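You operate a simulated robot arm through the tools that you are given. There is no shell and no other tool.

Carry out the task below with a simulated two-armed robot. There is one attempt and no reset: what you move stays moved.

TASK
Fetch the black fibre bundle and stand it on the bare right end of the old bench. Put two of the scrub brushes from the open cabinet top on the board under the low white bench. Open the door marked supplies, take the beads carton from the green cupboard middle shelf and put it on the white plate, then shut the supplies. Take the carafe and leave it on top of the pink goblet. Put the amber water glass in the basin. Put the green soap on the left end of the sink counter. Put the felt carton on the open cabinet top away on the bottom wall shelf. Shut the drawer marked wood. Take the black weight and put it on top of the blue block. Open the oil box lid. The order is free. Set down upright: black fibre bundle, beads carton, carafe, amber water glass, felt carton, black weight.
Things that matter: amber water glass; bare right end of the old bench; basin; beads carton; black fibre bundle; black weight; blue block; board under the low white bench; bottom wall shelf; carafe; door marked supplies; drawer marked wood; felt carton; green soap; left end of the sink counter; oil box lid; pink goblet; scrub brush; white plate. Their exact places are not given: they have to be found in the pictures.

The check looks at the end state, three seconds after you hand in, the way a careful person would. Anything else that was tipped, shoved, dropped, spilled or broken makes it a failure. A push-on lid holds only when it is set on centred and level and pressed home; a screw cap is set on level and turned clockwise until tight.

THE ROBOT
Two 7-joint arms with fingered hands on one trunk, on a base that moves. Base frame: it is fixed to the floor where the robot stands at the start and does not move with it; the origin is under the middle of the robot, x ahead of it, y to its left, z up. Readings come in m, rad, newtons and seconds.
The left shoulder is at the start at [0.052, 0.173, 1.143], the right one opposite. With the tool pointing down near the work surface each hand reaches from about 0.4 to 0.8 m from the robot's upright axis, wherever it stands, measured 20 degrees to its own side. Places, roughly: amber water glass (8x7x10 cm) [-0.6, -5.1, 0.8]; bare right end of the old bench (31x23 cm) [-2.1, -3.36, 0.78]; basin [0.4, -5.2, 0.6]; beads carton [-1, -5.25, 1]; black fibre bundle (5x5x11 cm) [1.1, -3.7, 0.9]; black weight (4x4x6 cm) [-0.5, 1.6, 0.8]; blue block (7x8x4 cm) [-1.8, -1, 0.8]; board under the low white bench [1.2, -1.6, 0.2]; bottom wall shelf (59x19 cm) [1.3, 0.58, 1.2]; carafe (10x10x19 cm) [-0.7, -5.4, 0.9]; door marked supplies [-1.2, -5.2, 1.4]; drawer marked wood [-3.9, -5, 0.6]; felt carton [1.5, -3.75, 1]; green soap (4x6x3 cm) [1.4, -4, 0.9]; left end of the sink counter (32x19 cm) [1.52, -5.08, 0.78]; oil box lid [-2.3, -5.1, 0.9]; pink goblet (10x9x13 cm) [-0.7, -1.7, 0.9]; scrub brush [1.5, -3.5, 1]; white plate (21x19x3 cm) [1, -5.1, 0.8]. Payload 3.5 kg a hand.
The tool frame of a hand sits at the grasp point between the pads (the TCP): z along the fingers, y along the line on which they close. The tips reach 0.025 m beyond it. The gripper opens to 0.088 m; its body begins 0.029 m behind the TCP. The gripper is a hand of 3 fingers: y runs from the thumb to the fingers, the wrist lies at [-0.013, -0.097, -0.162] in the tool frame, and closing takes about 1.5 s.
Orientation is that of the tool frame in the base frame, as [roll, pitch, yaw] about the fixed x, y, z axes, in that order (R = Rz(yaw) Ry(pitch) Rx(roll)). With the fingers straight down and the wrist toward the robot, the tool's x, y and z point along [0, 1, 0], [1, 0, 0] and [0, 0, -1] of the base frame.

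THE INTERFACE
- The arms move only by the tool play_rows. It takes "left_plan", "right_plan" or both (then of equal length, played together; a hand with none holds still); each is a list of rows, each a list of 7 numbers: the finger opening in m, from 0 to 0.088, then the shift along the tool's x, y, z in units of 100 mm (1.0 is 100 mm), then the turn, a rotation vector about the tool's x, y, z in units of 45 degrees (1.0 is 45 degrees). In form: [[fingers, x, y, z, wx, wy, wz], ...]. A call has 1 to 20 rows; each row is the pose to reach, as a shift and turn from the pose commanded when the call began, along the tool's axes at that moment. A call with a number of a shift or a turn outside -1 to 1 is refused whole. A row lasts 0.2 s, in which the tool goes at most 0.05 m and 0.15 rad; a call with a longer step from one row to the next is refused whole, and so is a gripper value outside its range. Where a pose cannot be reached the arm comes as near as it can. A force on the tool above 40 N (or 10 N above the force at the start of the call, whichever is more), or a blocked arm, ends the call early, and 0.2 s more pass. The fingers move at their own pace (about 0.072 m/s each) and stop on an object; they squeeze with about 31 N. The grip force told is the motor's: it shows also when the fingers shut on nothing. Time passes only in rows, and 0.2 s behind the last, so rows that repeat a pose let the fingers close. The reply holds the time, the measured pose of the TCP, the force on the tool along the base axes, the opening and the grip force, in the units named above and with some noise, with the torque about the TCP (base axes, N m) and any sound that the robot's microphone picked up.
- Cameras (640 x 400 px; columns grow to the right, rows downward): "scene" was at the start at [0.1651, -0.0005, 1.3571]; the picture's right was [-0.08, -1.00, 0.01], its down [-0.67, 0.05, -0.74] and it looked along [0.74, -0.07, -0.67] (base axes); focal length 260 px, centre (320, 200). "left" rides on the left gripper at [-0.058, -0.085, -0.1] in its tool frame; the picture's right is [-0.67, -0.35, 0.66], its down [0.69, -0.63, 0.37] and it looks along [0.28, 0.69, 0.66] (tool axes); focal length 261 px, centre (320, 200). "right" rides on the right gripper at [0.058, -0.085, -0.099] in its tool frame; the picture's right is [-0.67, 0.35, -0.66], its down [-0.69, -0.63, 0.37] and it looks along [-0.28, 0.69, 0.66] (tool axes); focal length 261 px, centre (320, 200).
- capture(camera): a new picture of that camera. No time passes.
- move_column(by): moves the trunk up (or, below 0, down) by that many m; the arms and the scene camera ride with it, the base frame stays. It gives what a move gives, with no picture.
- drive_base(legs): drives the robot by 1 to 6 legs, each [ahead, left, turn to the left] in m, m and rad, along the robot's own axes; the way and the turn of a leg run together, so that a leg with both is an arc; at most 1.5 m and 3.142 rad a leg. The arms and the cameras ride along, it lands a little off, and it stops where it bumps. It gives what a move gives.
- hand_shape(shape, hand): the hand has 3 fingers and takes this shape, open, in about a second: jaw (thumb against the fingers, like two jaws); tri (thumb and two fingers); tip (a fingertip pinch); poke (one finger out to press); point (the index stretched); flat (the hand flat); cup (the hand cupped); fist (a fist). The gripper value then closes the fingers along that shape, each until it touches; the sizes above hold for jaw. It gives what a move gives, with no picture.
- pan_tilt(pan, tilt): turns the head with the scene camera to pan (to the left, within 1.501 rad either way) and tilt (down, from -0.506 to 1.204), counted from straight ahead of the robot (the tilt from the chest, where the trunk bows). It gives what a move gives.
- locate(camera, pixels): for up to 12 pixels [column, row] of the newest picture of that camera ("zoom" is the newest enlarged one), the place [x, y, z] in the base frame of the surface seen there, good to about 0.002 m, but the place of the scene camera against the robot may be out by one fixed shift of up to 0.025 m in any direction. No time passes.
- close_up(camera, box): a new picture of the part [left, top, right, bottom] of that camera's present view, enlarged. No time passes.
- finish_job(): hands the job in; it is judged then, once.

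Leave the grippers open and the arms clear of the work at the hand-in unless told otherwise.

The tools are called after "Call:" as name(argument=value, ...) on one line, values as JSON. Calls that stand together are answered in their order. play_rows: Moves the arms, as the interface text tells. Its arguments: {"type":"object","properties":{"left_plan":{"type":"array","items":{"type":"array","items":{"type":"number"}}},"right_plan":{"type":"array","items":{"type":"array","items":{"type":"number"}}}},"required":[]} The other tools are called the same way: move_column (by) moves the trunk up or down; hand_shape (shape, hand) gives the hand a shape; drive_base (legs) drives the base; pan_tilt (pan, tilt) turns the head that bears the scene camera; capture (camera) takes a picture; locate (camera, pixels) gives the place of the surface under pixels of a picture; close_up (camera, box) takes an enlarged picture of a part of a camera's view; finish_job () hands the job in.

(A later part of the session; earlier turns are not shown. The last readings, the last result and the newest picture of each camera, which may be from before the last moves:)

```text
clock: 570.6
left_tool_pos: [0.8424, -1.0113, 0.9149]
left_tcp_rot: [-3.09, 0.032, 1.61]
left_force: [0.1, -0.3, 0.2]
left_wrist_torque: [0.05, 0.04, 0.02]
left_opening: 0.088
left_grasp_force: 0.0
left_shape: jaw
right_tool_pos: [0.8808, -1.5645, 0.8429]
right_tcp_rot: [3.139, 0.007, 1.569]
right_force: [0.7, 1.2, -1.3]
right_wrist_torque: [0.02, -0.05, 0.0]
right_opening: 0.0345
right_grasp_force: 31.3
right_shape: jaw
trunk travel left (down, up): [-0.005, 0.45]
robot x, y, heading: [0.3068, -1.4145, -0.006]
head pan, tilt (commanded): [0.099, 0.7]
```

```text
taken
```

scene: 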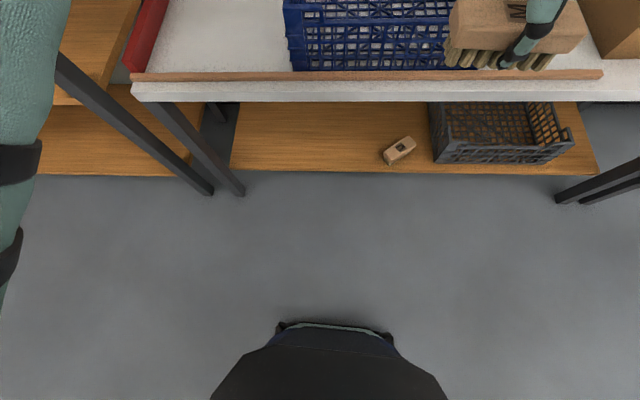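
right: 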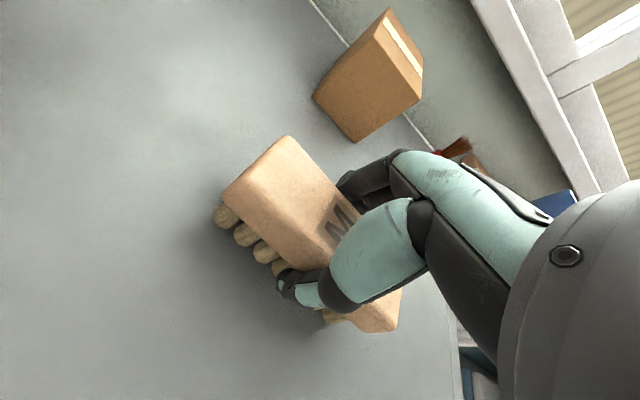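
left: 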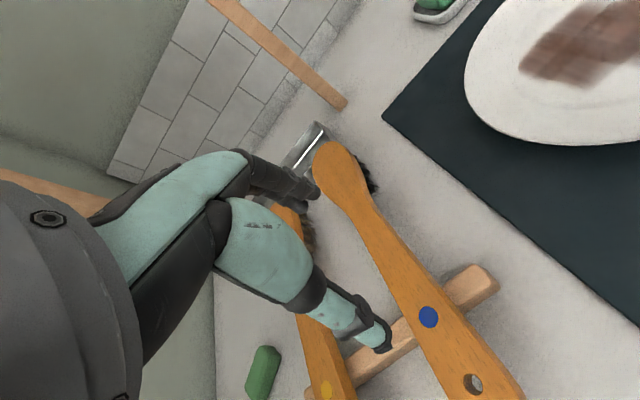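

The first brush is on the board next to the crate. I'll turn the hand and lower it as before.

Call:
play_rows(right_plan=[[0, 0, 0, 0.15, 0, 0, -0.15], [0, 0, 0, 0.3, 0, 0, -0.3], [0, 0, 0, 0.5, 0, 0, -0.45], [0, 0, 0, 0.7, 0, 0, -0.6], [0, 0, 0, 0.85, 0, 0, -0.75], [0, 0, 0, 1.0, 0, 0, -0.9]])

Call:
play_rows(right_plan=[[0, 0, 0, 0.35, 0, 0, 0], [0, 0, 0, 0.7, 0, 0, 0], [0, 0, 0, 1.0, 0, 0, 0]])

Call:
play_rows(right_plan=[[0, 0, 0, 0.35, 0, 0, 0], [0, 0, 0, 0.7, 0, 0, 0], [0, 0, 0, 1.0, 0, 0, 0]])

Call:
play_rows(right_plan=[[0, 0, 0, 0.35, 0, 0, 0], [0, 0, 0, 0.7, 0, 0, 0], [0, 0, 0, 1.0, 0, 0, 0]])

Call:
play_rows(right_plan=[[0, 0, 0, 0.35, 0, 0, 0], [0, 0, 0, 0.7, 0, 0, 0], [0, 0, 0, 1.0, 0, 0, 0]])

```text
clock: 572.0
left_tool_pos: [0.843, -1.0116, 0.9155]
left_tcp_rot: [-3.091, 0.029, 1.611]
left_force: [0.1, 0.2, -0.2]
left_wrist_torque: [0.01, 0.02, 0.03]
left_opening: 0.0882
left_grasp_force: 0.1
left_shape: jaw
right_tool_pos: [0.8817, -1.5648, 0.7422]
right_tcp_rot: [-3.139, 0.006, 2.274]
right_force: [-0.4, -0.4, -1.6]
right_wrist_torque: [0.01, 0.02, 0.01]
right_opening: 0.0345
right_grasp_force: 30.5
right_shape: jaw
trunk travel left (down, up): [-0.005, 0.45]
robot x, y, heading: [0.3092, -1.4139, 0.0]
head pan, tilt (commanded): [0.099, 0.7]
```

```text
clock: 572.8
left_tool_pos: [0.8427, -1.0114, 0.915]
left_tcp_rot: [-3.088, 0.029, 1.613]
left_force: [0.6, 0.4, 0.1]
left_wrist_torque: [0.0, 0.01, 0.01]
left_opening: 0.088
left_grasp_force: 0.0
left_shape: jaw
right_tool_pos: [0.8812, -1.5668, 0.6419]
right_tcp_rot: [-3.139, 0.006, 2.277]
right_force: [0.1, 0.2, -1.3]
right_wrist_torque: [0.01, 0.0, 0.0]
right_opening: 0.0349
right_grasp_force: 30.7
right_shape: jaw
trunk travel left (down, up): [-0.005, 0.45]
robot x, y, heading: [0.3084, -1.4141, -0.007]
head pan, tilt (commanded): [0.099, 0.7]
```

```text
clock: 573.6
left_tool_pos: [0.8432, -1.0118, 0.9158]
left_tcp_rot: [-3.088, 0.029, 1.612]
left_force: [-0.1, 0.4, -0.1]
left_wrist_torque: [0.01, -0.02, 0.0]
left_opening: 0.0876
left_grasp_force: 0.1
left_shape: jaw
right_tool_pos: [0.8811, -1.5657, 0.5406]
right_tcp_rot: [-3.139, 0.006, 2.274]
right_force: [-0.6, -0.4, -0.7]
right_wrist_torque: [0.03, -0.02, 0.0]
right_opening: 0.0343
right_grasp_force: 31.3
right_shape: jaw
trunk travel left (down, up): [-0.005, 0.45]
robot x, y, heading: [0.3056, -1.4173, -0.008]
head pan, tilt (commanded): [0.099, 0.7]
```

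```text
clock: 574.4
left_tool_pos: [0.8432, -1.0119, 0.9169]
left_tcp_rot: [-3.088, 0.029, 1.612]
left_force: [0.0, 0.3, 0.6]
left_wrist_torque: [-0.05, 0.02, 0.04]
left_opening: 0.088
left_grasp_force: 0.1
left_shape: jaw
right_tool_pos: [0.8821, -1.5675, 0.4422]
right_tcp_rot: [-3.137, 0.007, 2.275]
right_force: [-0.6, -0.1, -0.3]
right_wrist_torque: [0.02, 0.01, 0.0]
right_opening: 0.0344
right_grasp_force: 31.2
right_shape: jaw
trunk travel left (down, up): [-0.005, 0.45]
robot x, y, heading: [0.3022, -1.4166, -0.011]
head pan, tilt (commanded): [0.099, 0.7]
```

```text
clock: 575.2
left_tool_pos: [0.8433, -1.0115, 0.916]
left_tcp_rot: [-3.089, 0.03, 1.611]
left_force: [0.2, -0.4, 0.1]
left_wrist_torque: [0.03, 0.02, -0.04]
left_opening: 0.0883
left_grasp_force: 0.0
left_shape: jaw
right_tool_pos: [0.8808, -1.5674, 0.3443]
right_tcp_rot: [-3.138, 0.006, 2.274]
right_force: [1.0, -0.7, -0.9]
right_wrist_torque: [0.01, -0.04, 0.01]
right_opening: 0.0343
right_grasp_force: 30.7
right_shape: jaw
trunk travel left (down, up): [-0.005, 0.45]
robot x, y, heading: [0.3077, -1.4176, -0.003]
head pan, tilt (commanded): [0.099, 0.7]
```

Call:
play_rows(right_plan=[[0, 0.28, 0.24, 0.2, 0, 0, 0], [0, 0.56, 0.48, 0.4, 0, 0, 0], [0, 0.85, 0.72, 0.6, 0, 0, 0], [0, 0.85, 0.72, 0.85, 0, 0, 0], [0, 0.85, 0.72, 0.85, 0, 0, 0]])

Call:
capture(camera="scene")

```text
clock: 576.4
left_tool_pos: [0.8413, -1.0123, 0.9153]
left_tcp_rot: [-3.091, 0.029, 1.612]
left_force: [0.2, -0.1, -0.6]
left_wrist_torque: [-0.04, -0.03, 0.01]
left_opening: 0.0878
left_grasp_force: 0.2
left_shape: jaw
right_tool_pos: [0.8813, -1.4548, 0.2578]
right_tcp_rot: [-3.137, 0.006, 2.274]
right_force: [-0.3, -0.3, -1.6]
right_wrist_torque: [0.0, 0.03, 0.03]
right_opening: 0.0342
right_grasp_force: 31.4
right_shape: jaw
trunk travel left (down, up): [-0.005, 0.45]
robot x, y, heading: [0.3072, -1.4184, -0.008]
head pan, tilt (commanded): [0.099, 0.7]
```

```text
taken
```

scene: 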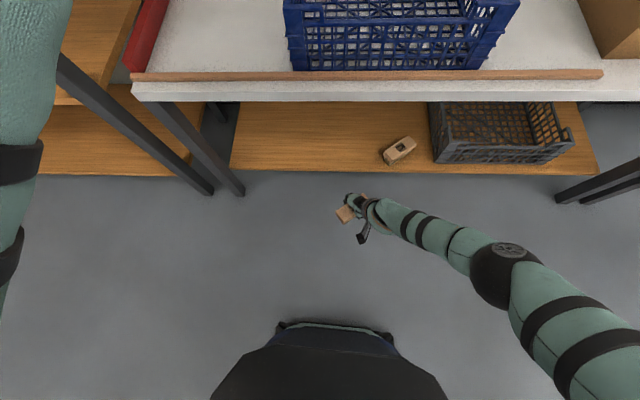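

Now roll forward 23 cm so the brush comes over the board, beside the first one.

Call:
drive_base(legs=[[0.23, 0, 0.005]])

Call:
capture(camera="right")

```text
clock: 578.1
left_tool_pos: [1.0737, -1.0107, 0.9144]
left_tcp_rot: [-3.088, 0.028, 1.615]
left_force: [-0.8, -0.1, 0.4]
left_wrist_torque: [-0.01, 0.01, -0.03]
left_opening: 0.0882
left_grasp_force: 0.1
left_shape: jaw
right_tool_pos: [1.1133, -1.455, 0.2565]
right_tcp_rot: [-3.137, 0.005, 2.278]
right_force: [0.4, 0.8, -0.6]
right_wrist_torque: [0.0, 0.05, 0.0]
right_opening: 0.0344
right_grasp_force: 31.4
right_shape: jaw
trunk travel left (down, up): [-0.005, 0.45]
robot x, y, heading: [0.5356, -1.4137, -0.004]
head pan, tilt (commanded): [0.099, 0.7]
```

```text
taken
```

right: 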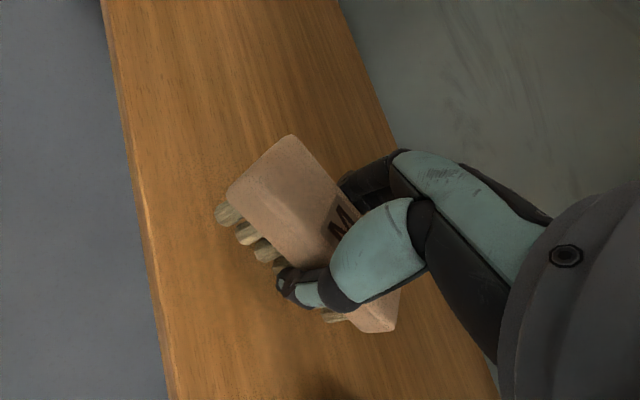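

Call:
play_rows(right_plan=[[0, 0, 0, 0.12, 0, 0, 0], [0, 0, 0, 0.2, 0, 0, 0], [0, 0, 0, 0.23, 0, 0, 0], [0, 0, 0, 0.245, 0, 0, 0], [0, 0, 0, 0.255, 0, 0, 0]])

```text
clock: 579.3
left_tool_pos: [1.0731, -1.0094, 0.915]
left_tcp_rot: [-3.091, 0.03, 1.617]
left_force: [0.0, 0.1, -0.2]
left_wrist_torque: [-0.03, 0.03, -0.01]
left_opening: 0.0878
left_grasp_force: 0.1
left_shape: jaw
right_tool_pos: [1.1127, -1.4498, 0.2396]
right_tcp_rot: [-3.137, 0.006, 2.279]
right_force: [-0.7, -0.4, -0.7]
right_wrist_torque: [-0.01, 0.02, 0.01]
right_opening: 0.0343
right_grasp_force: 30.8
right_shape: jaw
right hand out of reach, approached as far as the arm can: row 2, 3, 4, 5
trunk travel left (down, up): [-0.005, 0.45]
robot x, y, heading: [0.5386, -1.4176, 0.003]
head pan, tilt (commanded): [0.099, 0.7]
```

I'm at the reach limit 7 mm above the board. I'll roll the base 3 cm closer while pulling the arm back, then lower the rest.

Call:
play_rows(right_plan=[[0, 0.05, -0.06, -0.05, 0, 0, 0], [0, 0.13, -0.15, -0.05, 0, 0, 0], [0, 0.195, -0.229, -0.05, 0, 0, 0]])

Call:
drive_base(legs=[[0.035, -0.01, 0]])

Call:
play_rows(right_plan=[[0, 0, 0, 0.05, 0, 0, 0], [0, 0, 0, 0.09, 0, 0, 0], [0, 0, 0, 0.11, 0, 0, 0], [0, 0, 0, 0.125, 0, 0, 0], [0, 0, 0, 0.135, 0, 0, 0]])

```text
clock: 580.1
left_tool_pos: [1.0733, -1.0097, 0.916]
left_tcp_rot: [-3.09, 0.03, 1.618]
left_force: [-0.2, 0.0, 0.4]
left_wrist_torque: [0.01, 0.02, -0.04]
left_opening: 0.0881
left_grasp_force: 0.0
left_shape: jaw
right_tool_pos: [1.0816, -1.4495, 0.2446]
right_tcp_rot: [-3.139, 0.008, 2.28]
right_force: [0.2, -0.2, -0.9]
right_wrist_torque: [0.02, 0.02, 0.0]
right_opening: 0.0344
right_grasp_force: 30.8
right_shape: jaw
right hand out of reach, approached as far as the arm can: row 1, 2
trunk travel left (down, up): [-0.005, 0.45]
robot x, y, heading: [0.5367, -1.4181, -0.004]
head pan, tilt (commanded): [0.099, 0.7]
```

```text
clock: 581.0
left_tool_pos: [1.1084, -1.0205, 0.9152]
left_tcp_rot: [-3.088, 0.031, 1.62]
left_force: [0.1, 0.4, 0.0]
left_wrist_torque: [0.01, 0.02, 0.02]
left_opening: 0.0881
left_grasp_force: 0.0
left_shape: jaw
right_tool_pos: [1.117, -1.4596, 0.2438]
right_tcp_rot: [-3.138, 0.005, 2.278]
right_force: [0.8, -0.2, -1.0]
right_wrist_torque: [0.0, -0.02, 0.06]
right_opening: 0.0343
right_grasp_force: 31.5
right_shape: jaw
trunk travel left (down, up): [-0.005, 0.45]
robot x, y, heading: [0.5748, -1.4251, 0.004]
head pan, tilt (commanded): [0.099, 0.7]
```

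```text
clock: 582.2
left_tool_pos: [1.1072, -1.0195, 0.9174]
left_tcp_rot: [-3.09, 0.032, 1.617]
left_force: [0.5, -0.4, 0.6]
left_wrist_torque: [-0.03, 0.02, 0.0]
left_opening: 0.088
left_grasp_force: 0.1
left_shape: jaw
right_tool_pos: [1.1177, -1.4594, 0.2321]
right_tcp_rot: [-3.14, 0.008, 2.278]
right_force: [-0.4, -0.9, 5.7]
right_wrist_torque: [0.0, -0.07, -0.01]
right_opening: 0.0347
right_grasp_force: 30.8
right_shape: jaw
trunk travel left (down, up): [-0.005, 0.45]
robot x, y, heading: [0.5703, -1.4263, -0.002]
head pan, tilt (commanded): [0.099, 0.7]
```

Contact (5.7 N). Release, rise and look.

Call:
play_rows(right_plan=[[0.06, 0, 0, 0, 0, 0, 0], [0.07, 0, 0, 0, 0, 0, 0], [0.07, 0, 0, 0, 0, 0, 0], [0.07, 0, 0, -0.2, 0, 0, 0], [0.07, 0, 0, -0.4, 0, 0, 0], [0.07, 0, 0, -0.6, 0, 0, 0]])

Call:
capture(camera="right")

```text
clock: 583.6
left_tool_pos: [1.1076, -1.0181, 0.9155]
left_tcp_rot: [-3.091, 0.029, 1.617]
left_force: [0.0, -0.2, -0.5]
left_wrist_torque: [0.02, 0.03, 0.0]
left_opening: 0.088
left_grasp_force: 0.1
left_shape: jaw
right_tool_pos: [1.1164, -1.4606, 0.2611]
right_tcp_rot: [-3.135, 0.005, 2.28]
right_force: [0.4, 0.4, 0.0]
right_wrist_torque: [-0.02, 0.0, -0.01]
right_opening: 0.0696
right_grasp_force: 0.1
right_shape: jaw
right hand out of reach, approached as far as the arm can: row 5, 6
trunk travel left (down, up): [-0.005, 0.45]
robot x, y, heading: [0.5738, -1.4288, -0.006]
head pan, tilt (commanded): [0.099, 0.7]
```

```text
taken
```

right: 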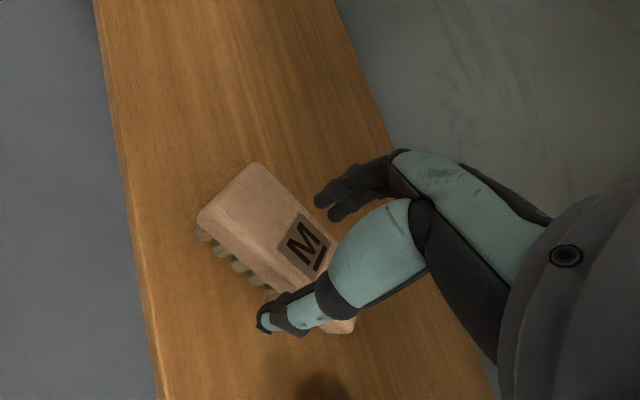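

The hand can't rise further in this posture, and the fingertips still flank the brush. I'll slide the hand off along the brush's long direction by driving the base back-left, which doesn't touch it.

Call:
drive_base(legs=[[-0.062, 0.073, 0]])

Call:
capture(camera="right")

```text
clock: 584.7
left_tool_pos: [1.0456, -0.947, 0.9155]
left_tcp_rot: [-3.091, 0.033, 1.618]
left_force: [1.1, 0.0, -0.6]
left_wrist_torque: [-0.01, -0.02, 0.0]
left_opening: 0.0879
left_grasp_force: 0.1
left_shape: jaw
right_tool_pos: [1.056, -1.3877, 0.2618]
right_tcp_rot: [-3.136, 0.005, 2.278]
right_force: [0.8, 0.1, -0.2]
right_wrist_torque: [-0.02, 0.0, 0.02]
right_opening: 0.0698
right_grasp_force: 0.1
right_shape: jaw
trunk travel left (down, up): [-0.005, 0.45]
robot x, y, heading: [0.5115, -1.3542, -0.001]
head pan, tilt (commanded): [0.099, 0.7]
```

```text
taken
```

right: 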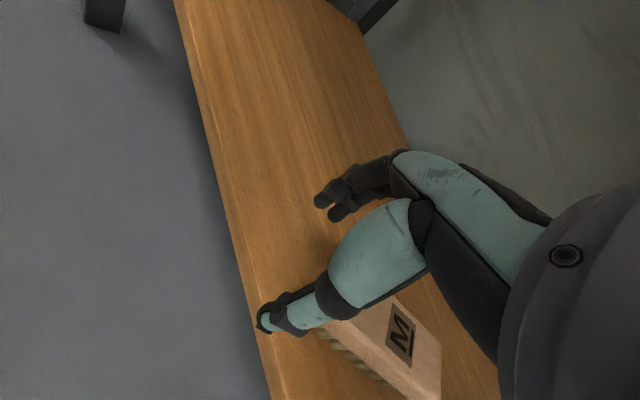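

The hand is clear of the brush. Backing straight out now.

Call:
drive_base(legs=[[-0.28, 0.0, 0]])

Call:
capture(camera="scene")

```text
clock: 586.7
left_tool_pos: [0.7642, -0.9457, 0.9164]
left_tcp_rot: [-3.089, 0.031, 1.615]
left_force: [-0.1, 0.3, 0.3]
left_wrist_torque: [0.01, -0.01, -0.02]
left_opening: 0.088
left_grasp_force: 0.1
left_shape: jaw
right_tool_pos: [0.7742, -1.3887, 0.2607]
right_tcp_rot: [-3.138, 0.006, 2.28]
right_force: [0.9, 0.2, -0.2]
right_wrist_torque: [0.01, 0.01, 0.03]
right_opening: 0.0696
right_grasp_force: 0.0
right_shape: jaw
trunk travel left (down, up): [-0.005, 0.45]
robot x, y, heading: [0.2276, -1.3519, -0.002]
head pan, tilt (commanded): [0.099, 0.7]
```

```text
taken
```

scene: 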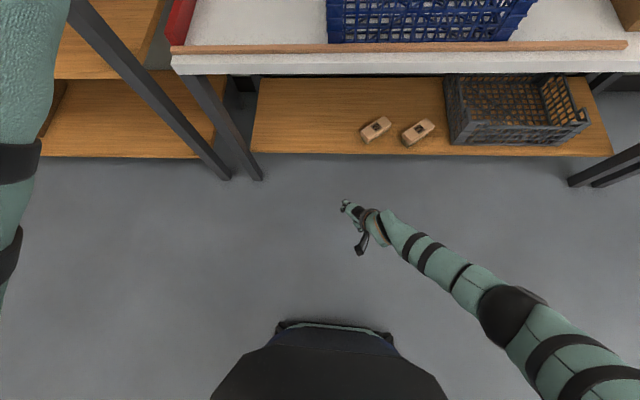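

Both brushes lie on the board. I'll move the right arm outward and up, then raise the trunk.

Call:
play_rows(right_plan=[[0.088, -0.25, -0.2, 0, 0, 0, 0], [0.088, -0.5, -0.42, 0, 0, 0, 0], [0.088, -0.75, -0.64, -0.1, 0, 0, 0], [0.088, -1.0, -0.85, -0.3, 0, 0, 0]])

Call:
play_rows(right_plan=[[0.088, 0, 0, -0.35, 0, 0, 0], [0.088, 0, 0, -0.7, 0, 0, 0], [0.088, 0, 0, -1.0, 0, 0, 0]])

Call:
play_rows(right_plan=[[0.088, 0, 0, -0.35, 0, 0, 0], [0.088, 0, 0, -0.7, 0, 0, 0], [0.088, 0, 0, -1.0, 0, 0, 0]])

Call:
move_column(by=0.22)

Call:
play_rows(right_plan=[[0.088, 0, 0, -0.35, 0, 0, 0.15], [0.088, 0, 0, -0.7, 0, 0, 0.3], [0.088, 0, 0, -1.0, 0, 0, 0.45], [0.088, 0, 0, -1.0, 0, 0, 0.6], [0.088, 0, 0, -1.0, 0, 0, 0.75], [0.088, 0, 0, -1.0, 0, 0, 0.9]])

Call:
play_rows(right_plan=[[0.088, 0, 0.1, -0.35, 0, 0, 0], [0.088, 0, 0.2, -0.7, 0, 0, 0], [0.088, 0, 0.2, -1.0, 0, 0, 0]])

```text
clock: 587.7
left_tool_pos: [0.7638, -0.9457, 0.9165]
left_tcp_rot: [-3.092, 0.033, 1.618]
left_force: [-0.1, -0.5, -0.2]
left_wrist_torque: [0.01, 0.02, 0.07]
left_opening: 0.0881
left_grasp_force: 0.0
left_shape: jaw
right_tool_pos: [0.7745, -1.5173, 0.2922]
right_tcp_rot: [-3.138, 0.004, 2.277]
right_force: [0.5, -0.4, -0.3]
right_wrist_torque: [-0.01, 0.02, -0.03]
right_opening: 0.0875
right_grasp_force: 0.0
right_shape: jaw
trunk travel left (down, up): [-0.005, 0.45]
robot x, y, heading: [0.23, -1.3513, -0.001]
head pan, tilt (commanded): [0.099, 0.7]
```

```text
clock: 588.5
left_tool_pos: [0.765, -0.9462, 0.9153]
left_tcp_rot: [-3.09, 0.032, 1.616]
left_force: [-1.1, 0.0, 0.7]
left_wrist_torque: [-0.01, 0.01, 0.01]
left_opening: 0.088
left_grasp_force: 0.0
left_shape: jaw
right_tool_pos: [0.7746, -1.5175, 0.3926]
right_tcp_rot: [-3.136, 0.003, 2.275]
right_force: [0.4, 0.9, 0.5]
right_wrist_torque: [0.02, -0.02, 0.0]
right_opening: 0.0876
right_grasp_force: 0.0
right_shape: jaw
trunk travel left (down, up): [-0.005, 0.45]
robot x, y, heading: [0.23, -1.3565, -0.003]
head pan, tilt (commanded): [0.099, 0.7]
```

```text
clock: 589.3
left_tool_pos: [0.7651, -0.9453, 0.9167]
left_tcp_rot: [-3.091, 0.03, 1.616]
left_force: [-0.4, 0.1, -0.1]
left_wrist_torque: [0.01, -0.02, 0.01]
left_opening: 0.0881
left_grasp_force: 0.1
left_shape: jaw
right_tool_pos: [0.7739, -1.516, 0.4927]
right_tcp_rot: [-3.135, 0.006, 2.276]
right_force: [0.0, -0.5, 0.0]
right_wrist_torque: [-0.04, -0.01, 0.04]
right_opening: 0.0875
right_grasp_force: 0.0
right_shape: jaw
trunk travel left (down, up): [-0.005, 0.45]
robot x, y, heading: [0.2287, -1.3517, -0.007]
head pan, tilt (commanded): [0.099, 0.7]
```

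```text
clock: 591.6
left_tool_pos: [0.7645, -0.9466, 1.1357]
left_tcp_rot: [-3.09, 0.031, 1.616]
left_force: [1.4, 0.0, 0.6]
left_wrist_torque: [0.01, -0.02, 0.02]
left_opening: 0.0879
left_grasp_force: 0.0
left_shape: jaw
right_tool_pos: [0.7734, -1.5159, 0.7116]
right_tcp_rot: [-3.136, 0.003, 2.276]
right_force: [-0.7, 0.1, 0.4]
right_wrist_torque: [0.0, 0.01, 0.02]
right_opening: 0.0876
right_grasp_force: 0.0
right_shape: jaw
trunk travel left (down, up): [-0.225, 0.23]
robot x, y, heading: [0.2289, -1.3526, -0.003]
head pan, tilt (commanded): [0.099, 0.7]
```

```text
clock: 593.0
left_tool_pos: [0.7644, -0.9459, 1.136]
left_tcp_rot: [-3.092, 0.032, 1.616]
left_force: [-0.3, 0.3, -0.1]
left_wrist_torque: [-0.02, 0.0, 0.0]
left_opening: 0.0879
left_grasp_force: 0.0
left_shape: jaw
right_tool_pos: [0.774, -1.5159, 0.8133]
right_tcp_rot: [-3.141, 0.006, 1.566]
right_force: [0.0, -1.1, 0.0]
right_wrist_torque: [0.02, -0.03, 0.03]
right_opening: 0.0878
right_grasp_force: 0.1
right_shape: jaw
trunk travel left (down, up): [-0.225, 0.23]
robot x, y, heading: [0.2271, -1.3528, 0.0]
head pan, tilt (commanded): [0.099, 0.7]
```

```text
clock: 593.8
left_tool_pos: [0.7632, -0.9463, 1.1361]
left_tcp_rot: [-3.091, 0.031, 1.616]
left_force: [-0.3, 0.4, -0.6]
left_wrist_torque: [0.0, 0.0, -0.02]
left_opening: 0.0882
left_grasp_force: 0.0
left_shape: jaw
right_tool_pos: [0.7945, -1.5152, 0.9134]
right_tcp_rot: [-3.141, 0.004, 1.571]
right_force: [0.7, -1.2, -0.3]
right_wrist_torque: [0.0, -0.03, -0.01]
right_opening: 0.0875
right_grasp_force: 0.0
right_shape: jaw
trunk travel left (down, up): [-0.225, 0.23]
robot x, y, heading: [0.2292, -1.3531, -0.003]
head pan, tilt (commanded): [0.099, 0.7]
```

Now the felt carton. It's long along x, so I'll grip it from the south side of the cabinet, facing north. First I raise the right hand, then drive there.

Call:
play_rows(right_plan=[[0.088, 0, 0, -0.35, 0, 0, 0], [0.088, 0, 0, -0.7, 0, 0, 0], [0.088, 0, 0, -1.0, 0, 0, 0]])

Call:
play_rows(right_plan=[[0.088, 0, 0, -0.35, 0, 0, 0], [0.088, 0, 0, -0.7, 0, 0, 0]])

Call:
drive_base(legs=[[0, -1.5, 0], [0, -1.5, 0], [0.2, 0, 0], [0, 0, 1.571]])

Call:
pan_tilt(pan=-0.4, tilt=0.55)

Call:
capture(camera="scene")

```text
clock: 594.6
left_tool_pos: [0.7647, -0.9464, 1.135]
left_tcp_rot: [-3.092, 0.031, 1.615]
left_force: [0.0, 0.1, -0.2]
left_wrist_torque: [0.01, 0.03, 0.01]
left_opening: 0.0877
left_grasp_force: 0.1
left_shape: jaw
right_tool_pos: [0.7933, -1.5119, 1.0138]
right_tcp_rot: [-3.141, 0.008, 1.571]
right_force: [-0.7, 0.3, 0.1]
right_wrist_torque: [-0.01, -0.01, 0.0]
right_opening: 0.0877
right_grasp_force: 0.2
right_shape: jaw
trunk travel left (down, up): [-0.225, 0.23]
robot x, y, heading: [0.2282, -1.3499, -0.005]
head pan, tilt (commanded): [0.099, 0.7]
```

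```text
clock: 595.2
left_tool_pos: [0.7637, -0.9452, 1.1359]
left_tcp_rot: [-3.091, 0.031, 1.615]
left_force: [1.1, 0.5, -0.2]
left_wrist_torque: [0.01, 0.0, 0.0]
left_opening: 0.0881
left_grasp_force: 0.0
left_shape: jaw
right_tool_pos: [0.7938, -1.5117, 1.0855]
right_tcp_rot: [-3.141, 0.007, 1.571]
right_force: [0.3, 0.5, 0.0]
right_wrist_torque: [-0.04, 0.02, 0.0]
right_opening: 0.0878
right_grasp_force: 0.0
right_shape: jaw
trunk travel left (down, up): [-0.225, 0.23]
robot x, y, heading: [0.2254, -1.3507, -0.004]
head pan, tilt (commanded): [0.099, 0.7]
```

```text
clock: 614.6
left_tool_pos: [-0.0192, -3.7913, 1.1351]
left_tcp_rot: [-3.091, 0.032, -3.123]
left_force: [-0.8, 0.9, -0.4]
left_wrist_torque: [-0.01, -0.03, 0.02]
left_opening: 0.0879
left_grasp_force: 0.1
left_shape: jaw
right_tool_pos: [0.549, -3.7791, 1.0853]
right_tcp_rot: [3.14, 0.007, 3.114]
right_force: [0.6, 0.3, -0.4]
right_wrist_torque: [0.02, 0.02, 0.0]
right_opening: 0.0878
right_grasp_force: 0.0
right_shape: jaw
trunk travel left (down, up): [-0.225, 0.23]
robot x, y, heading: [0.3736, -4.3403, 1.539]
head pan, tilt (commanded): [0.099, 0.7]
```

```text
clock: 615.5
left_tool_pos: [-0.0182, -3.7905, 1.1348]
left_tcp_rot: [-3.092, 0.031, -3.124]
left_force: [0.0, 0.4, -0.5]
left_wrist_torque: [0.0, -0.01, 0.0]
left_opening: 0.088
left_grasp_force: 0.1
left_shape: jaw
right_tool_pos: [0.549, -3.7774, 1.0855]
right_tcp_rot: [3.141, 0.005, 3.111]
right_force: [-0.1, 0.2, 0.6]
right_wrist_torque: [0.03, -0.02, 0.0]
right_opening: 0.0876
right_grasp_force: 0.1
right_shape: jaw
trunk travel left (down, up): [-0.225, 0.23]
robot x, y, heading: [0.3725, -4.3405, 1.536]
head pan, tilt (commanded): [-0.4, 0.55]
```

```text
taken
```

scene: 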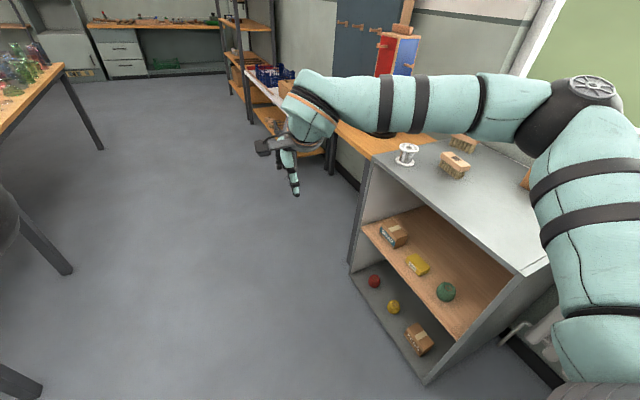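

Call:
drive_base(legs=[[-0.14, -0.3, 0.03], [0, -0.35, 0]])

Call:
pan_tilt(pan=-0.3, tilt=0.6)

Call:
capture(camera="scene")

Call:
capture(camera="right")

```text
clock: 619.6
left_tool_pos: [0.6111, -3.9507, 1.1349]
left_tcp_rot: [-3.09, 0.032, -3.093]
left_force: [-0.5, -0.1, -0.3]
left_wrist_torque: [0.0, -0.01, 0.0]
left_opening: 0.0881
left_grasp_force: 0.1
left_shape: jaw
right_tool_pos: [1.1785, -3.9193, 1.0856]
right_tcp_rot: [-3.141, 0.007, -3.139]
right_force: [-0.3, 0.0, 0.6]
right_wrist_torque: [0.01, 0.0, -0.01]
right_opening: 0.0878
right_grasp_force: 0.0
right_shape: jaw
trunk travel left (down, up): [-0.225, 0.23]
robot x, y, heading: [1.0206, -4.4886, 1.57]
head pan, tilt (commanded): [-0.4, 0.55]
```

```text
clock: 620.2
left_tool_pos: [0.6128, -3.9513, 1.1355]
left_tcp_rot: [-3.092, 0.032, -3.093]
left_force: [-0.1, 0.7, 0.6]
left_wrist_torque: [0.01, 0.0, -0.03]
left_opening: 0.088
left_grasp_force: 0.0
left_shape: jaw
right_tool_pos: [1.1797, -3.9195, 1.0848]
right_tcp_rot: [-3.139, 0.006, -3.139]
right_force: [0.1, 0.0, 0.0]
right_wrist_torque: [-0.01, -0.01, -0.01]
right_opening: 0.0877
right_grasp_force: 0.0
right_shape: jaw
trunk travel left (down, up): [-0.225, 0.23]
robot x, y, heading: [1.0215, -4.4863, 1.573]
head pan, tilt (commanded): [-0.3, 0.6]
```

```text
taken
```

scene: 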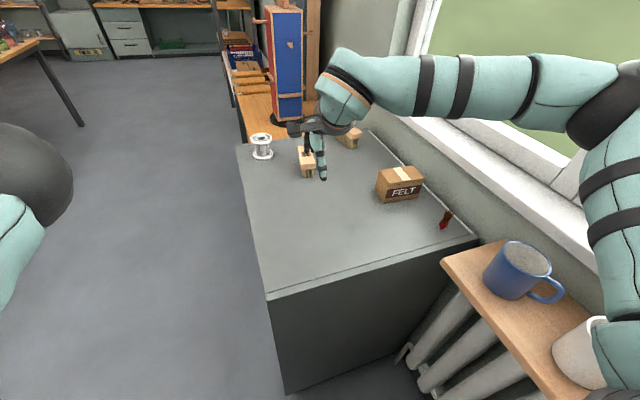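

```text
taken
```

right: 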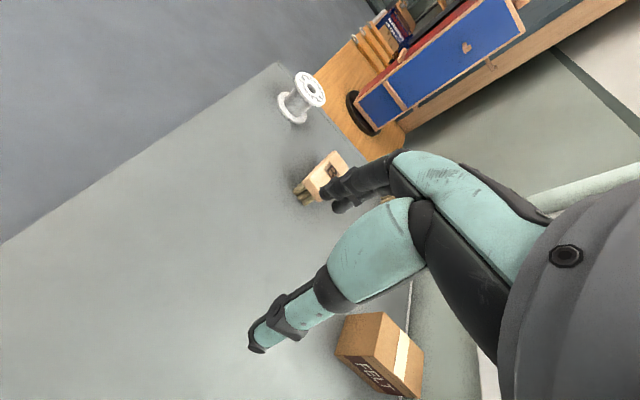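

The FELT carton faces me with its label. I'll shift 8 cm right for a better reach and measure the carton.

Call:
drive_base(legs=[[0, -0.08, 0]])

Call:
capture(camera="right")

Call:
close_up(camera="right", box=[290, 280, 430, 400])

```text
clock: 621.3
left_tool_pos: [0.6916, -3.9508, 1.1354]
left_tcp_rot: [-3.09, 0.034, -3.094]
left_force: [0.6, -1.0, 0.4]
left_wrist_torque: [0.01, -0.01, 0.03]
left_opening: 0.0883
left_grasp_force: 0.1
left_shape: jaw
right_tool_pos: [1.2574, -3.9194, 1.0839]
right_tcp_rot: [3.141, 0.007, -3.14]
right_force: [-0.2, -0.5, -0.5]
right_wrist_torque: [0.02, -0.02, -0.01]
right_opening: 0.0878
right_grasp_force: 0.0
right_shape: jaw
trunk travel left (down, up): [-0.225, 0.23]
robot x, y, heading: [1.1006, -4.485, 1.568]
head pan, tilt (commanded): [-0.3, 0.6]
```

```text
taken
```

right: 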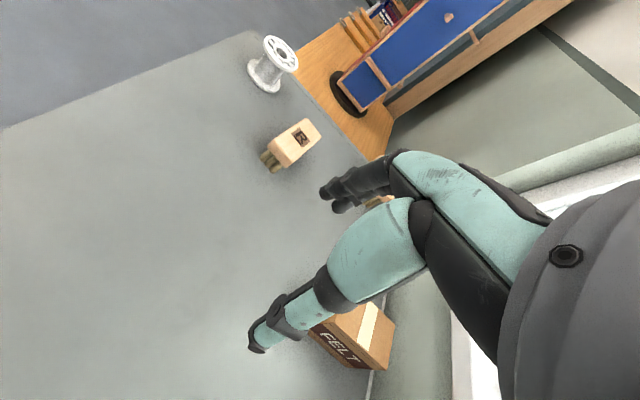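

```text
3.33 times, centred on (360, 340) of right
```

zoom: 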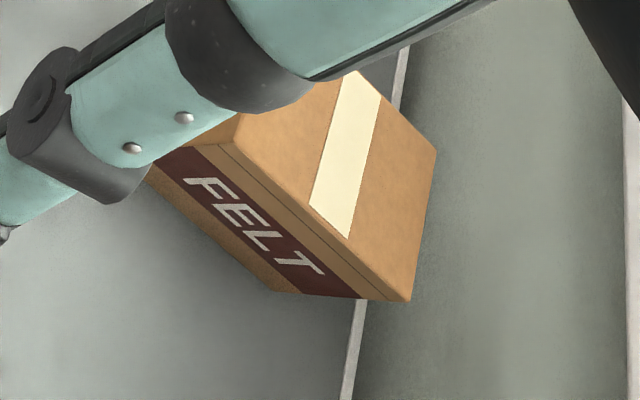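

The thumb hides part of it, but I have its corners from before: x 1.404–1.508, y -3.872…-3.815, top z 0.936. I'll move over it.

Call:
play_rows(right_plan=[[0.088, -0.3, 0.1, 0, 0, 0, 0], [0.088, -0.6, 0.2, 0, 0, 0, 0], [0.088, -0.9, 0.3, 0.1, 0, 0, 0], [0.088, -1.0, 0.4, 0.2, 0, 0, 0]])

Call:
play_rows(right_plan=[[0.088, -0.3, 0.1, 0, 0, 0, 0], [0.088, -0.6, 0.2, 0.1, 0, 0, 0], [0.088, -0.9, 0.3, 0.2, 0, 0, 0], [0.088, -0.98, 0.35, 0.3, 0, 0, 0]])

Call:
capture(camera="right")

Call:
capture(camera="scene")

```text
clock: 622.3
left_tool_pos: [0.6916, -3.9502, 1.1363]
left_tcp_rot: [-3.09, 0.032, -3.092]
left_force: [0.2, 1.0, 0.0]
left_wrist_torque: [0.04, -0.01, 0.02]
left_opening: 0.0881
left_grasp_force: 0.0
left_shape: jaw
right_tool_pos: [1.3582, -3.8782, 1.0636]
right_tcp_rot: [3.141, 0.006, -3.139]
right_force: [0.3, -0.6, -0.2]
right_wrist_torque: [0.0, 0.02, -0.02]
right_opening: 0.0878
right_grasp_force: 0.1
right_shape: jaw
trunk travel left (down, up): [-0.225, 0.23]
robot x, y, heading: [1.0961, -4.4887, 1.573]
head pan, tilt (commanded): [-0.3, 0.6]
```

```text
clock: 623.3
left_tool_pos: [0.6927, -3.9489, 1.1359]
left_tcp_rot: [-3.091, 0.033, -3.092]
left_force: [0.1, -0.6, 0.3]
left_wrist_torque: [0.0, -0.02, 0.03]
left_opening: 0.0878
left_grasp_force: 0.1
left_shape: jaw
right_tool_pos: [1.4573, -3.8425, 1.0365]
right_tcp_rot: [3.141, 0.004, -3.139]
right_force: [0.1, 0.5, -0.2]
right_wrist_torque: [0.02, 0.02, -0.03]
right_opening: 0.0877
right_grasp_force: 0.1
right_shape: jaw
trunk travel left (down, up): [-0.225, 0.23]
robot x, y, heading: [1.0992, -4.4865, 1.572]
head pan, tilt (commanded): [-0.3, 0.6]
```

```text
taken
```

right: 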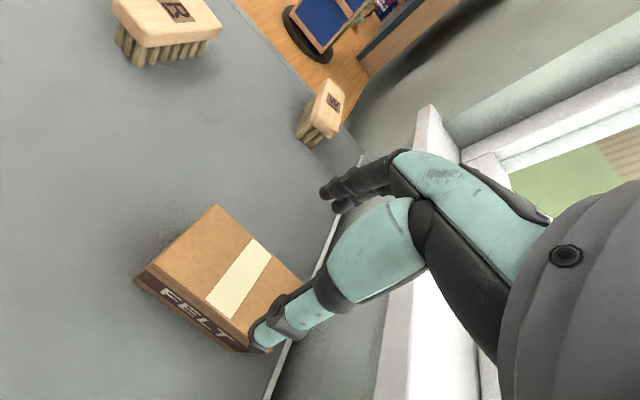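

```text
taken
```

scene: 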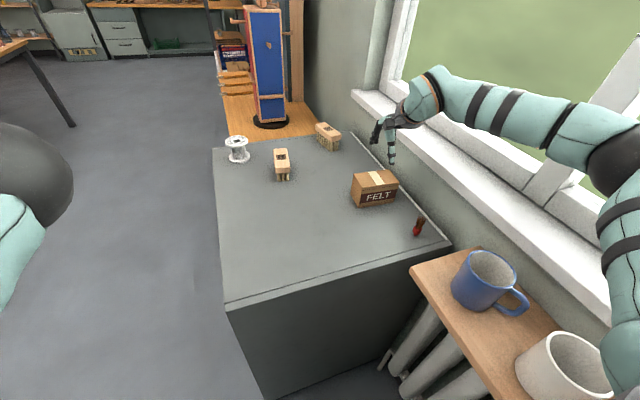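

Call:
locate(camera="right", pixels=[[217, 208], [260, 243], [296, 278], [142, 272], [180, 300], [225, 335], [215, 270], [260, 345], [328, 192], [340, 207], [330, 250], [425, 110]])

```text
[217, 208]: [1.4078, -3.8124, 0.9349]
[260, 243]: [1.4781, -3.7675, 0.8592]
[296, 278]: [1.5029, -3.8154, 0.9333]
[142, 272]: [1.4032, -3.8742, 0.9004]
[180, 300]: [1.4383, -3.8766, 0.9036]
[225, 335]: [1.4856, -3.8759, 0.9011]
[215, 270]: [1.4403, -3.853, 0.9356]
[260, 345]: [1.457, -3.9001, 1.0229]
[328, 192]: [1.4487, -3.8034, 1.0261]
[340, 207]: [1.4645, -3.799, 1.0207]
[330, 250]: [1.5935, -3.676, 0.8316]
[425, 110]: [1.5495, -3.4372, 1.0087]
```

Carton centre (1.455, -3.845), width 6.1 cm, top 0.935. Descending to z≈0.922 and closing.

Call:
play_rows(right_plan=[[0.088, 0.02, -0.02, 0.3, 0, 0, 0], [0.088, 0.02, -0.02, 0.6, 0, 0, 0], [0.088, 0.02, -0.02, 0.9, 0, 0, 0], [0.088, 0.02, -0.02, 1.0, 0, 0, 0]])

Call:
play_rows(right_plan=[[0.088, 0, 0, 0.08, 0, 0, 0], [0.088, 0, 0, 0.14, 0, 0, 0], [0.088, 0, 0, 0.14, 0, 0, 0]])

Call:
capture(camera="right")

```text
clock: 624.3
left_tool_pos: [0.6925, -3.9506, 1.1365]
left_tcp_rot: [-3.091, 0.031, -3.092]
left_force: [0.0, -0.4, 0.4]
left_wrist_torque: [-0.03, 0.0, 0.03]
left_opening: 0.0879
left_grasp_force: 0.0
left_shape: jaw
right_tool_pos: [1.4536, -3.845, 0.9358]
right_tcp_rot: [-3.14, 0.003, -3.14]
right_force: [0.3, 0.7, 0.2]
right_wrist_torque: [0.0, 0.01, -0.01]
right_opening: 0.088
right_grasp_force: 0.0
right_shape: jaw
trunk travel left (down, up): [-0.225, 0.23]
robot x, y, heading: [1.0993, -4.4833, 1.567]
head pan, tilt (commanded): [-0.3, 0.6]
```

```text
clock: 625.1
left_tool_pos: [0.6915, -3.9505, 1.1362]
left_tcp_rot: [-3.091, 0.031, -3.094]
left_force: [-0.4, 1.2, -0.2]
left_wrist_torque: [0.01, 0.03, -0.04]
left_opening: 0.088
left_grasp_force: 0.1
left_shape: jaw
right_tool_pos: [1.453, -3.8468, 0.9223]
right_tcp_rot: [3.14, 0.006, -3.141]
right_force: [0.7, 2.4, 3.4]
right_wrist_torque: [0.08, 0.01, -0.03]
right_opening: 0.0878
right_grasp_force: 0.0
right_shape: jaw
trunk travel left (down, up): [-0.225, 0.23]
robot x, y, heading: [1.0995, -4.4866, 1.571]
head pan, tilt (commanded): [-0.3, 0.6]
```

```text
taken
```

right: 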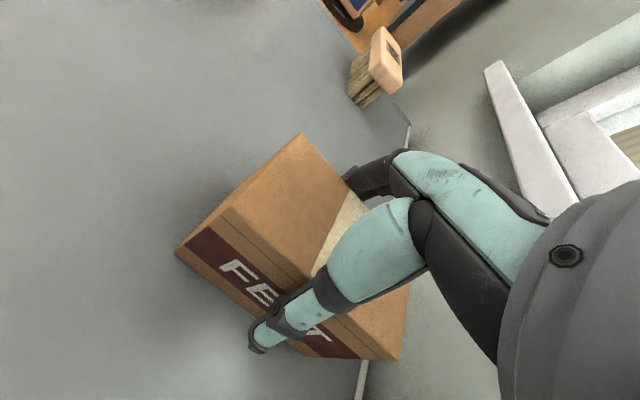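

Straddled. Closing the fingers and lifting.

Call:
play_rows(right_plan=[[0.088, 0, 0, -0.02, 0, 0, 0], [0.0, 0, 0, -0.02, 0, 0, 0], [0.0, 0, 0, -0.02, 0, 0, 0], [0.0, 0, 0, -0.02, 0, 0, 0], [0.0, 0, 0, -0.02, 0, 0, 0], [0.0, 0, 0, -0.02, 0, 0, 0]])

Call:
play_rows(right_plan=[[0, 0, 0, -0.2, 0, 0, 0], [0, 0, 0, -0.5, 0, 0, 0], [0, 0, 0, -0.8, 0, 0, 0], [0, 0, 0, -1.0, 0, 0, 0]])

Call:
capture(camera="right")

```text
clock: 626.5
left_tool_pos: [0.6924, -3.9515, 1.1354]
left_tcp_rot: [-3.091, 0.031, -3.093]
left_force: [-0.2, -0.6, -0.6]
left_wrist_torque: [-0.02, -0.01, -0.01]
left_opening: 0.0881
left_grasp_force: 0.0
left_shape: jaw
right_tool_pos: [1.4555, -3.8465, 0.9232]
right_tcp_rot: [3.141, 0.005, -3.139]
right_force: [-0.4, 0.1, -0.8]
right_wrist_torque: [-0.01, -0.03, 0.01]
right_opening: 0.0644
right_grasp_force: 31.6
right_shape: jaw
trunk travel left (down, up): [-0.225, 0.23]
robot x, y, heading: [1.1026, -4.4857, 1.569]
head pan, tilt (commanded): [-0.3, 0.6]
```

```text
clock: 627.5
left_tool_pos: [0.6911, -3.9508, 1.1357]
left_tcp_rot: [-3.092, 0.032, -3.094]
left_force: [0.3, 0.1, -0.4]
left_wrist_torque: [0.02, 0.0, -0.03]
left_opening: 0.0881
left_grasp_force: 0.0
left_shape: jaw
right_tool_pos: [1.455, -3.846, 1.0248]
right_tcp_rot: [3.14, 0.008, 3.141]
right_force: [0.4, 0.6, -1.3]
right_wrist_torque: [-0.02, 0.01, 0.01]
right_opening: 0.0643
right_grasp_force: 31.0
right_shape: jaw
trunk travel left (down, up): [-0.225, 0.23]
robot x, y, heading: [1.0972, -4.4868, 1.568]
head pan, tilt (commanded): [-0.3, 0.6]
```

```text
taken
```

right: 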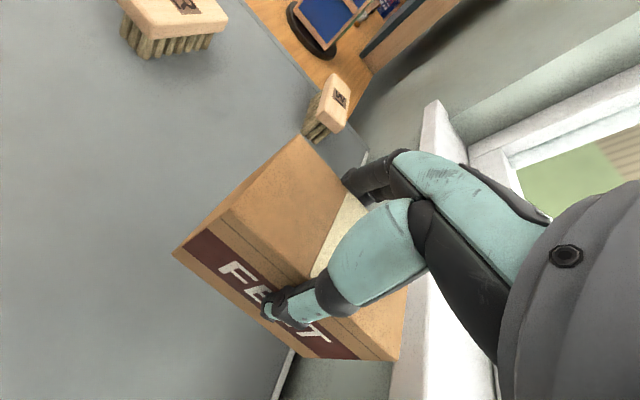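

The carton is held (bottom 6.3 cm below TCP). I'll bring it back over to my front, then drive off west and north to the wall shelves.

Call:
play_rows(right_plan=[[0, 0.3, -0.05, -0.2, 0, 0, 0], [0, 0.6, -0.1, -0.4, 0, 0, 0], [0, 0.9, -0.15, -0.6, 0, 0, 0], [0, 1.0, -0.2, -0.6, 0, 0, 0]])

Call:
play_rows(right_plan=[[0, 0.3, -0.05, 0, 0, 0, 0], [0, 0.6, -0.1, 0, 0, 0, 0], [0, 0.9, -0.15, 0, 0, 0, 0]])

Call:
drive_base(legs=[[0, 0.85, 0], [1.5, 0, 0], [1.5, 0, 0], [1.3, 0, 0]])

Call:
pan_tilt(pan=-0.6, tilt=0.3)

Call:
capture(camera="scene")

```text
clock: 628.5
left_tool_pos: [0.6938, -3.952, 1.1358]
left_tcp_rot: [-3.091, 0.032, -3.093]
left_force: [-0.2, 0.0, 0.5]
left_wrist_torque: [0.01, -0.03, -0.06]
left_opening: 0.0878
left_grasp_force: 0.1
left_shape: jaw
right_tool_pos: [1.3549, -3.8659, 1.0845]
right_tcp_rot: [-3.139, 0.007, -3.139]
right_force: [0.0, -0.1, -2.2]
right_wrist_torque: [0.0, 0.02, -0.02]
right_opening: 0.0645
right_grasp_force: 30.8
right_shape: jaw
trunk travel left (down, up): [-0.225, 0.23]
robot x, y, heading: [1.0953, -4.486, 1.567]
head pan, tilt (commanded): [-0.3, 0.6]
```

```text
clock: 629.3
left_tool_pos: [0.692, -3.9509, 1.1359]
left_tcp_rot: [-3.09, 0.034, -3.092]
left_force: [0.5, -0.5, -0.1]
left_wrist_torque: [0.03, 0.0, 0.03]
left_opening: 0.088
left_grasp_force: 0.1
left_shape: jaw
right_tool_pos: [1.2631, -3.8823, 1.0835]
right_tcp_rot: [-3.141, 0.007, -3.141]
right_force: [-0.4, 0.4, -1.8]
right_wrist_torque: [0.02, -0.03, -0.03]
right_opening: 0.0645
right_grasp_force: 31.2
right_shape: jaw
trunk travel left (down, up): [-0.225, 0.23]
robot x, y, heading: [1.0969, -4.4845, 1.569]
head pan, tilt (commanded): [-0.3, 0.6]
```

```text
clock: 654.0
left_tool_pos: [-0.1382, 0.3536, 1.1358]
left_tcp_rot: [-3.09, 0.031, -3.094]
left_force: [0.2, -0.4, -0.4]
left_wrist_torque: [0.0, -0.03, -0.03]
left_opening: 0.0879
left_grasp_force: 0.1
left_shape: jaw
right_tool_pos: [0.4324, 0.4199, 1.0833]
right_tcp_rot: [3.141, 0.006, -3.14]
right_force: [0.3, 0.1, -1.6]
right_wrist_torque: [-0.01, 0.0, -0.01]
right_opening: 0.0645
right_grasp_force: 30.6
right_shape: jaw
trunk travel left (down, up): [-0.225, 0.23]
robot x, y, heading: [0.2686, -0.1843, 1.568]
head pan, tilt (commanded): [-0.3, 0.6]
```

```text
clock: 654.9
left_tool_pos: [-0.1389, 0.3541, 1.1359]
left_tcp_rot: [-3.091, 0.033, -3.095]
left_force: [0.7, -0.3, 0.0]
left_wrist_torque: [-0.03, 0.0, 0.01]
left_opening: 0.0878
left_grasp_force: 0.1
left_shape: jaw
right_tool_pos: [0.4334, 0.4208, 1.0823]
right_tcp_rot: [3.141, 0.006, -3.141]
right_force: [-1.0, -0.5, -1.8]
right_wrist_torque: [0.02, 0.0, 0.02]
right_opening: 0.0643
right_grasp_force: 31.1
right_shape: jaw
trunk travel left (down, up): [-0.225, 0.23]
robot x, y, heading: [0.2687, -0.1793, 1.567]
head pan, tilt (commanded): [-0.6, 0.3]
```

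```text
taken
```

scene: 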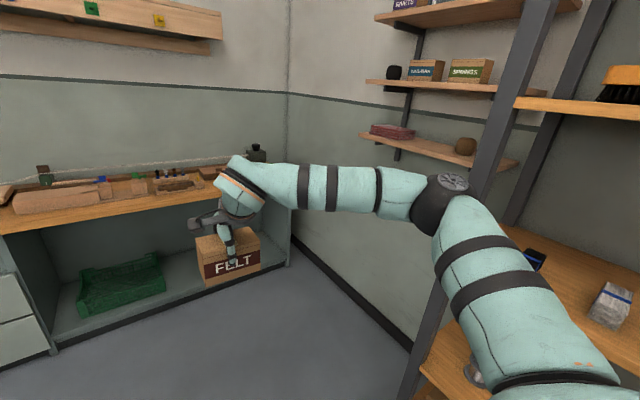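

I see the three wall shelves: the bottom one holds a red cloth and a round pot, with free space between. I'll locate it.

Call:
close_up(camera="scene", box=[350, 40, 530, 190])

Call:
locate(camera="scene", pixels=[[362, 140], [430, 150], [470, 163], [505, 170], [430, 143], [420, 138], [390, 128], [466, 146], [440, 95], [370, 85], [500, 95], [445, 148]])

```text
2.67 times, centred on (440, 115) of scene
```

zoom: 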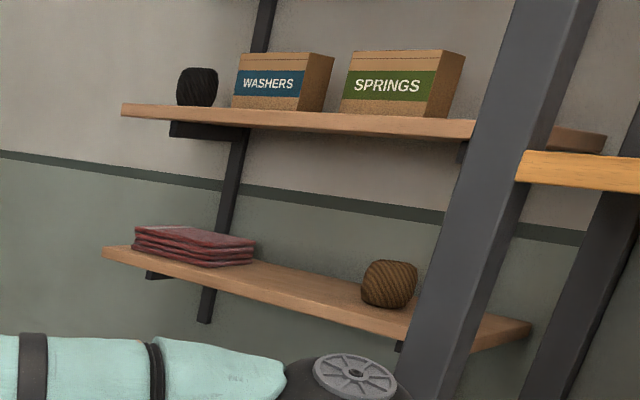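

```text
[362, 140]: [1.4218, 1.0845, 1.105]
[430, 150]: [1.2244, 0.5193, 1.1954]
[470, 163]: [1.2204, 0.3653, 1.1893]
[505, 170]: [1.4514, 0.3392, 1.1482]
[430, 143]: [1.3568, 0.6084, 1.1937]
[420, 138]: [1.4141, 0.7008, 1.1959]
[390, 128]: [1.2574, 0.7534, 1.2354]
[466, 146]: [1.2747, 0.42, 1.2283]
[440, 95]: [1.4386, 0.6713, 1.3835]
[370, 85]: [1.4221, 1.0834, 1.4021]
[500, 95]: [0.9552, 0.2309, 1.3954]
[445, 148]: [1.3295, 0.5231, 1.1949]
```

Call:
locate(camera="zoom", pixels=[[300, 112], [200, 108], [440, 122], [300, 128], [260, 300], [350, 325], [105, 252], [250, 262], [360, 290], [415, 290], [300, 270], [330, 290]])

```text
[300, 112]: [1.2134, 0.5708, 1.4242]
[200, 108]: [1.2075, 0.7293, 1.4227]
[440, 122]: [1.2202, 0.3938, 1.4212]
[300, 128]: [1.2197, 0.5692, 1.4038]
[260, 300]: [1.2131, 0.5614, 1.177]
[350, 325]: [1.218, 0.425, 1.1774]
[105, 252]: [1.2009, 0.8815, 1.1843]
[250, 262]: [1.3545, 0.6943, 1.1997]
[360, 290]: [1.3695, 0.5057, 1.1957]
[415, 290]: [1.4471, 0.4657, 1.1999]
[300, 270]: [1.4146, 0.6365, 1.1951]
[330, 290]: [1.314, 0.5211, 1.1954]
```

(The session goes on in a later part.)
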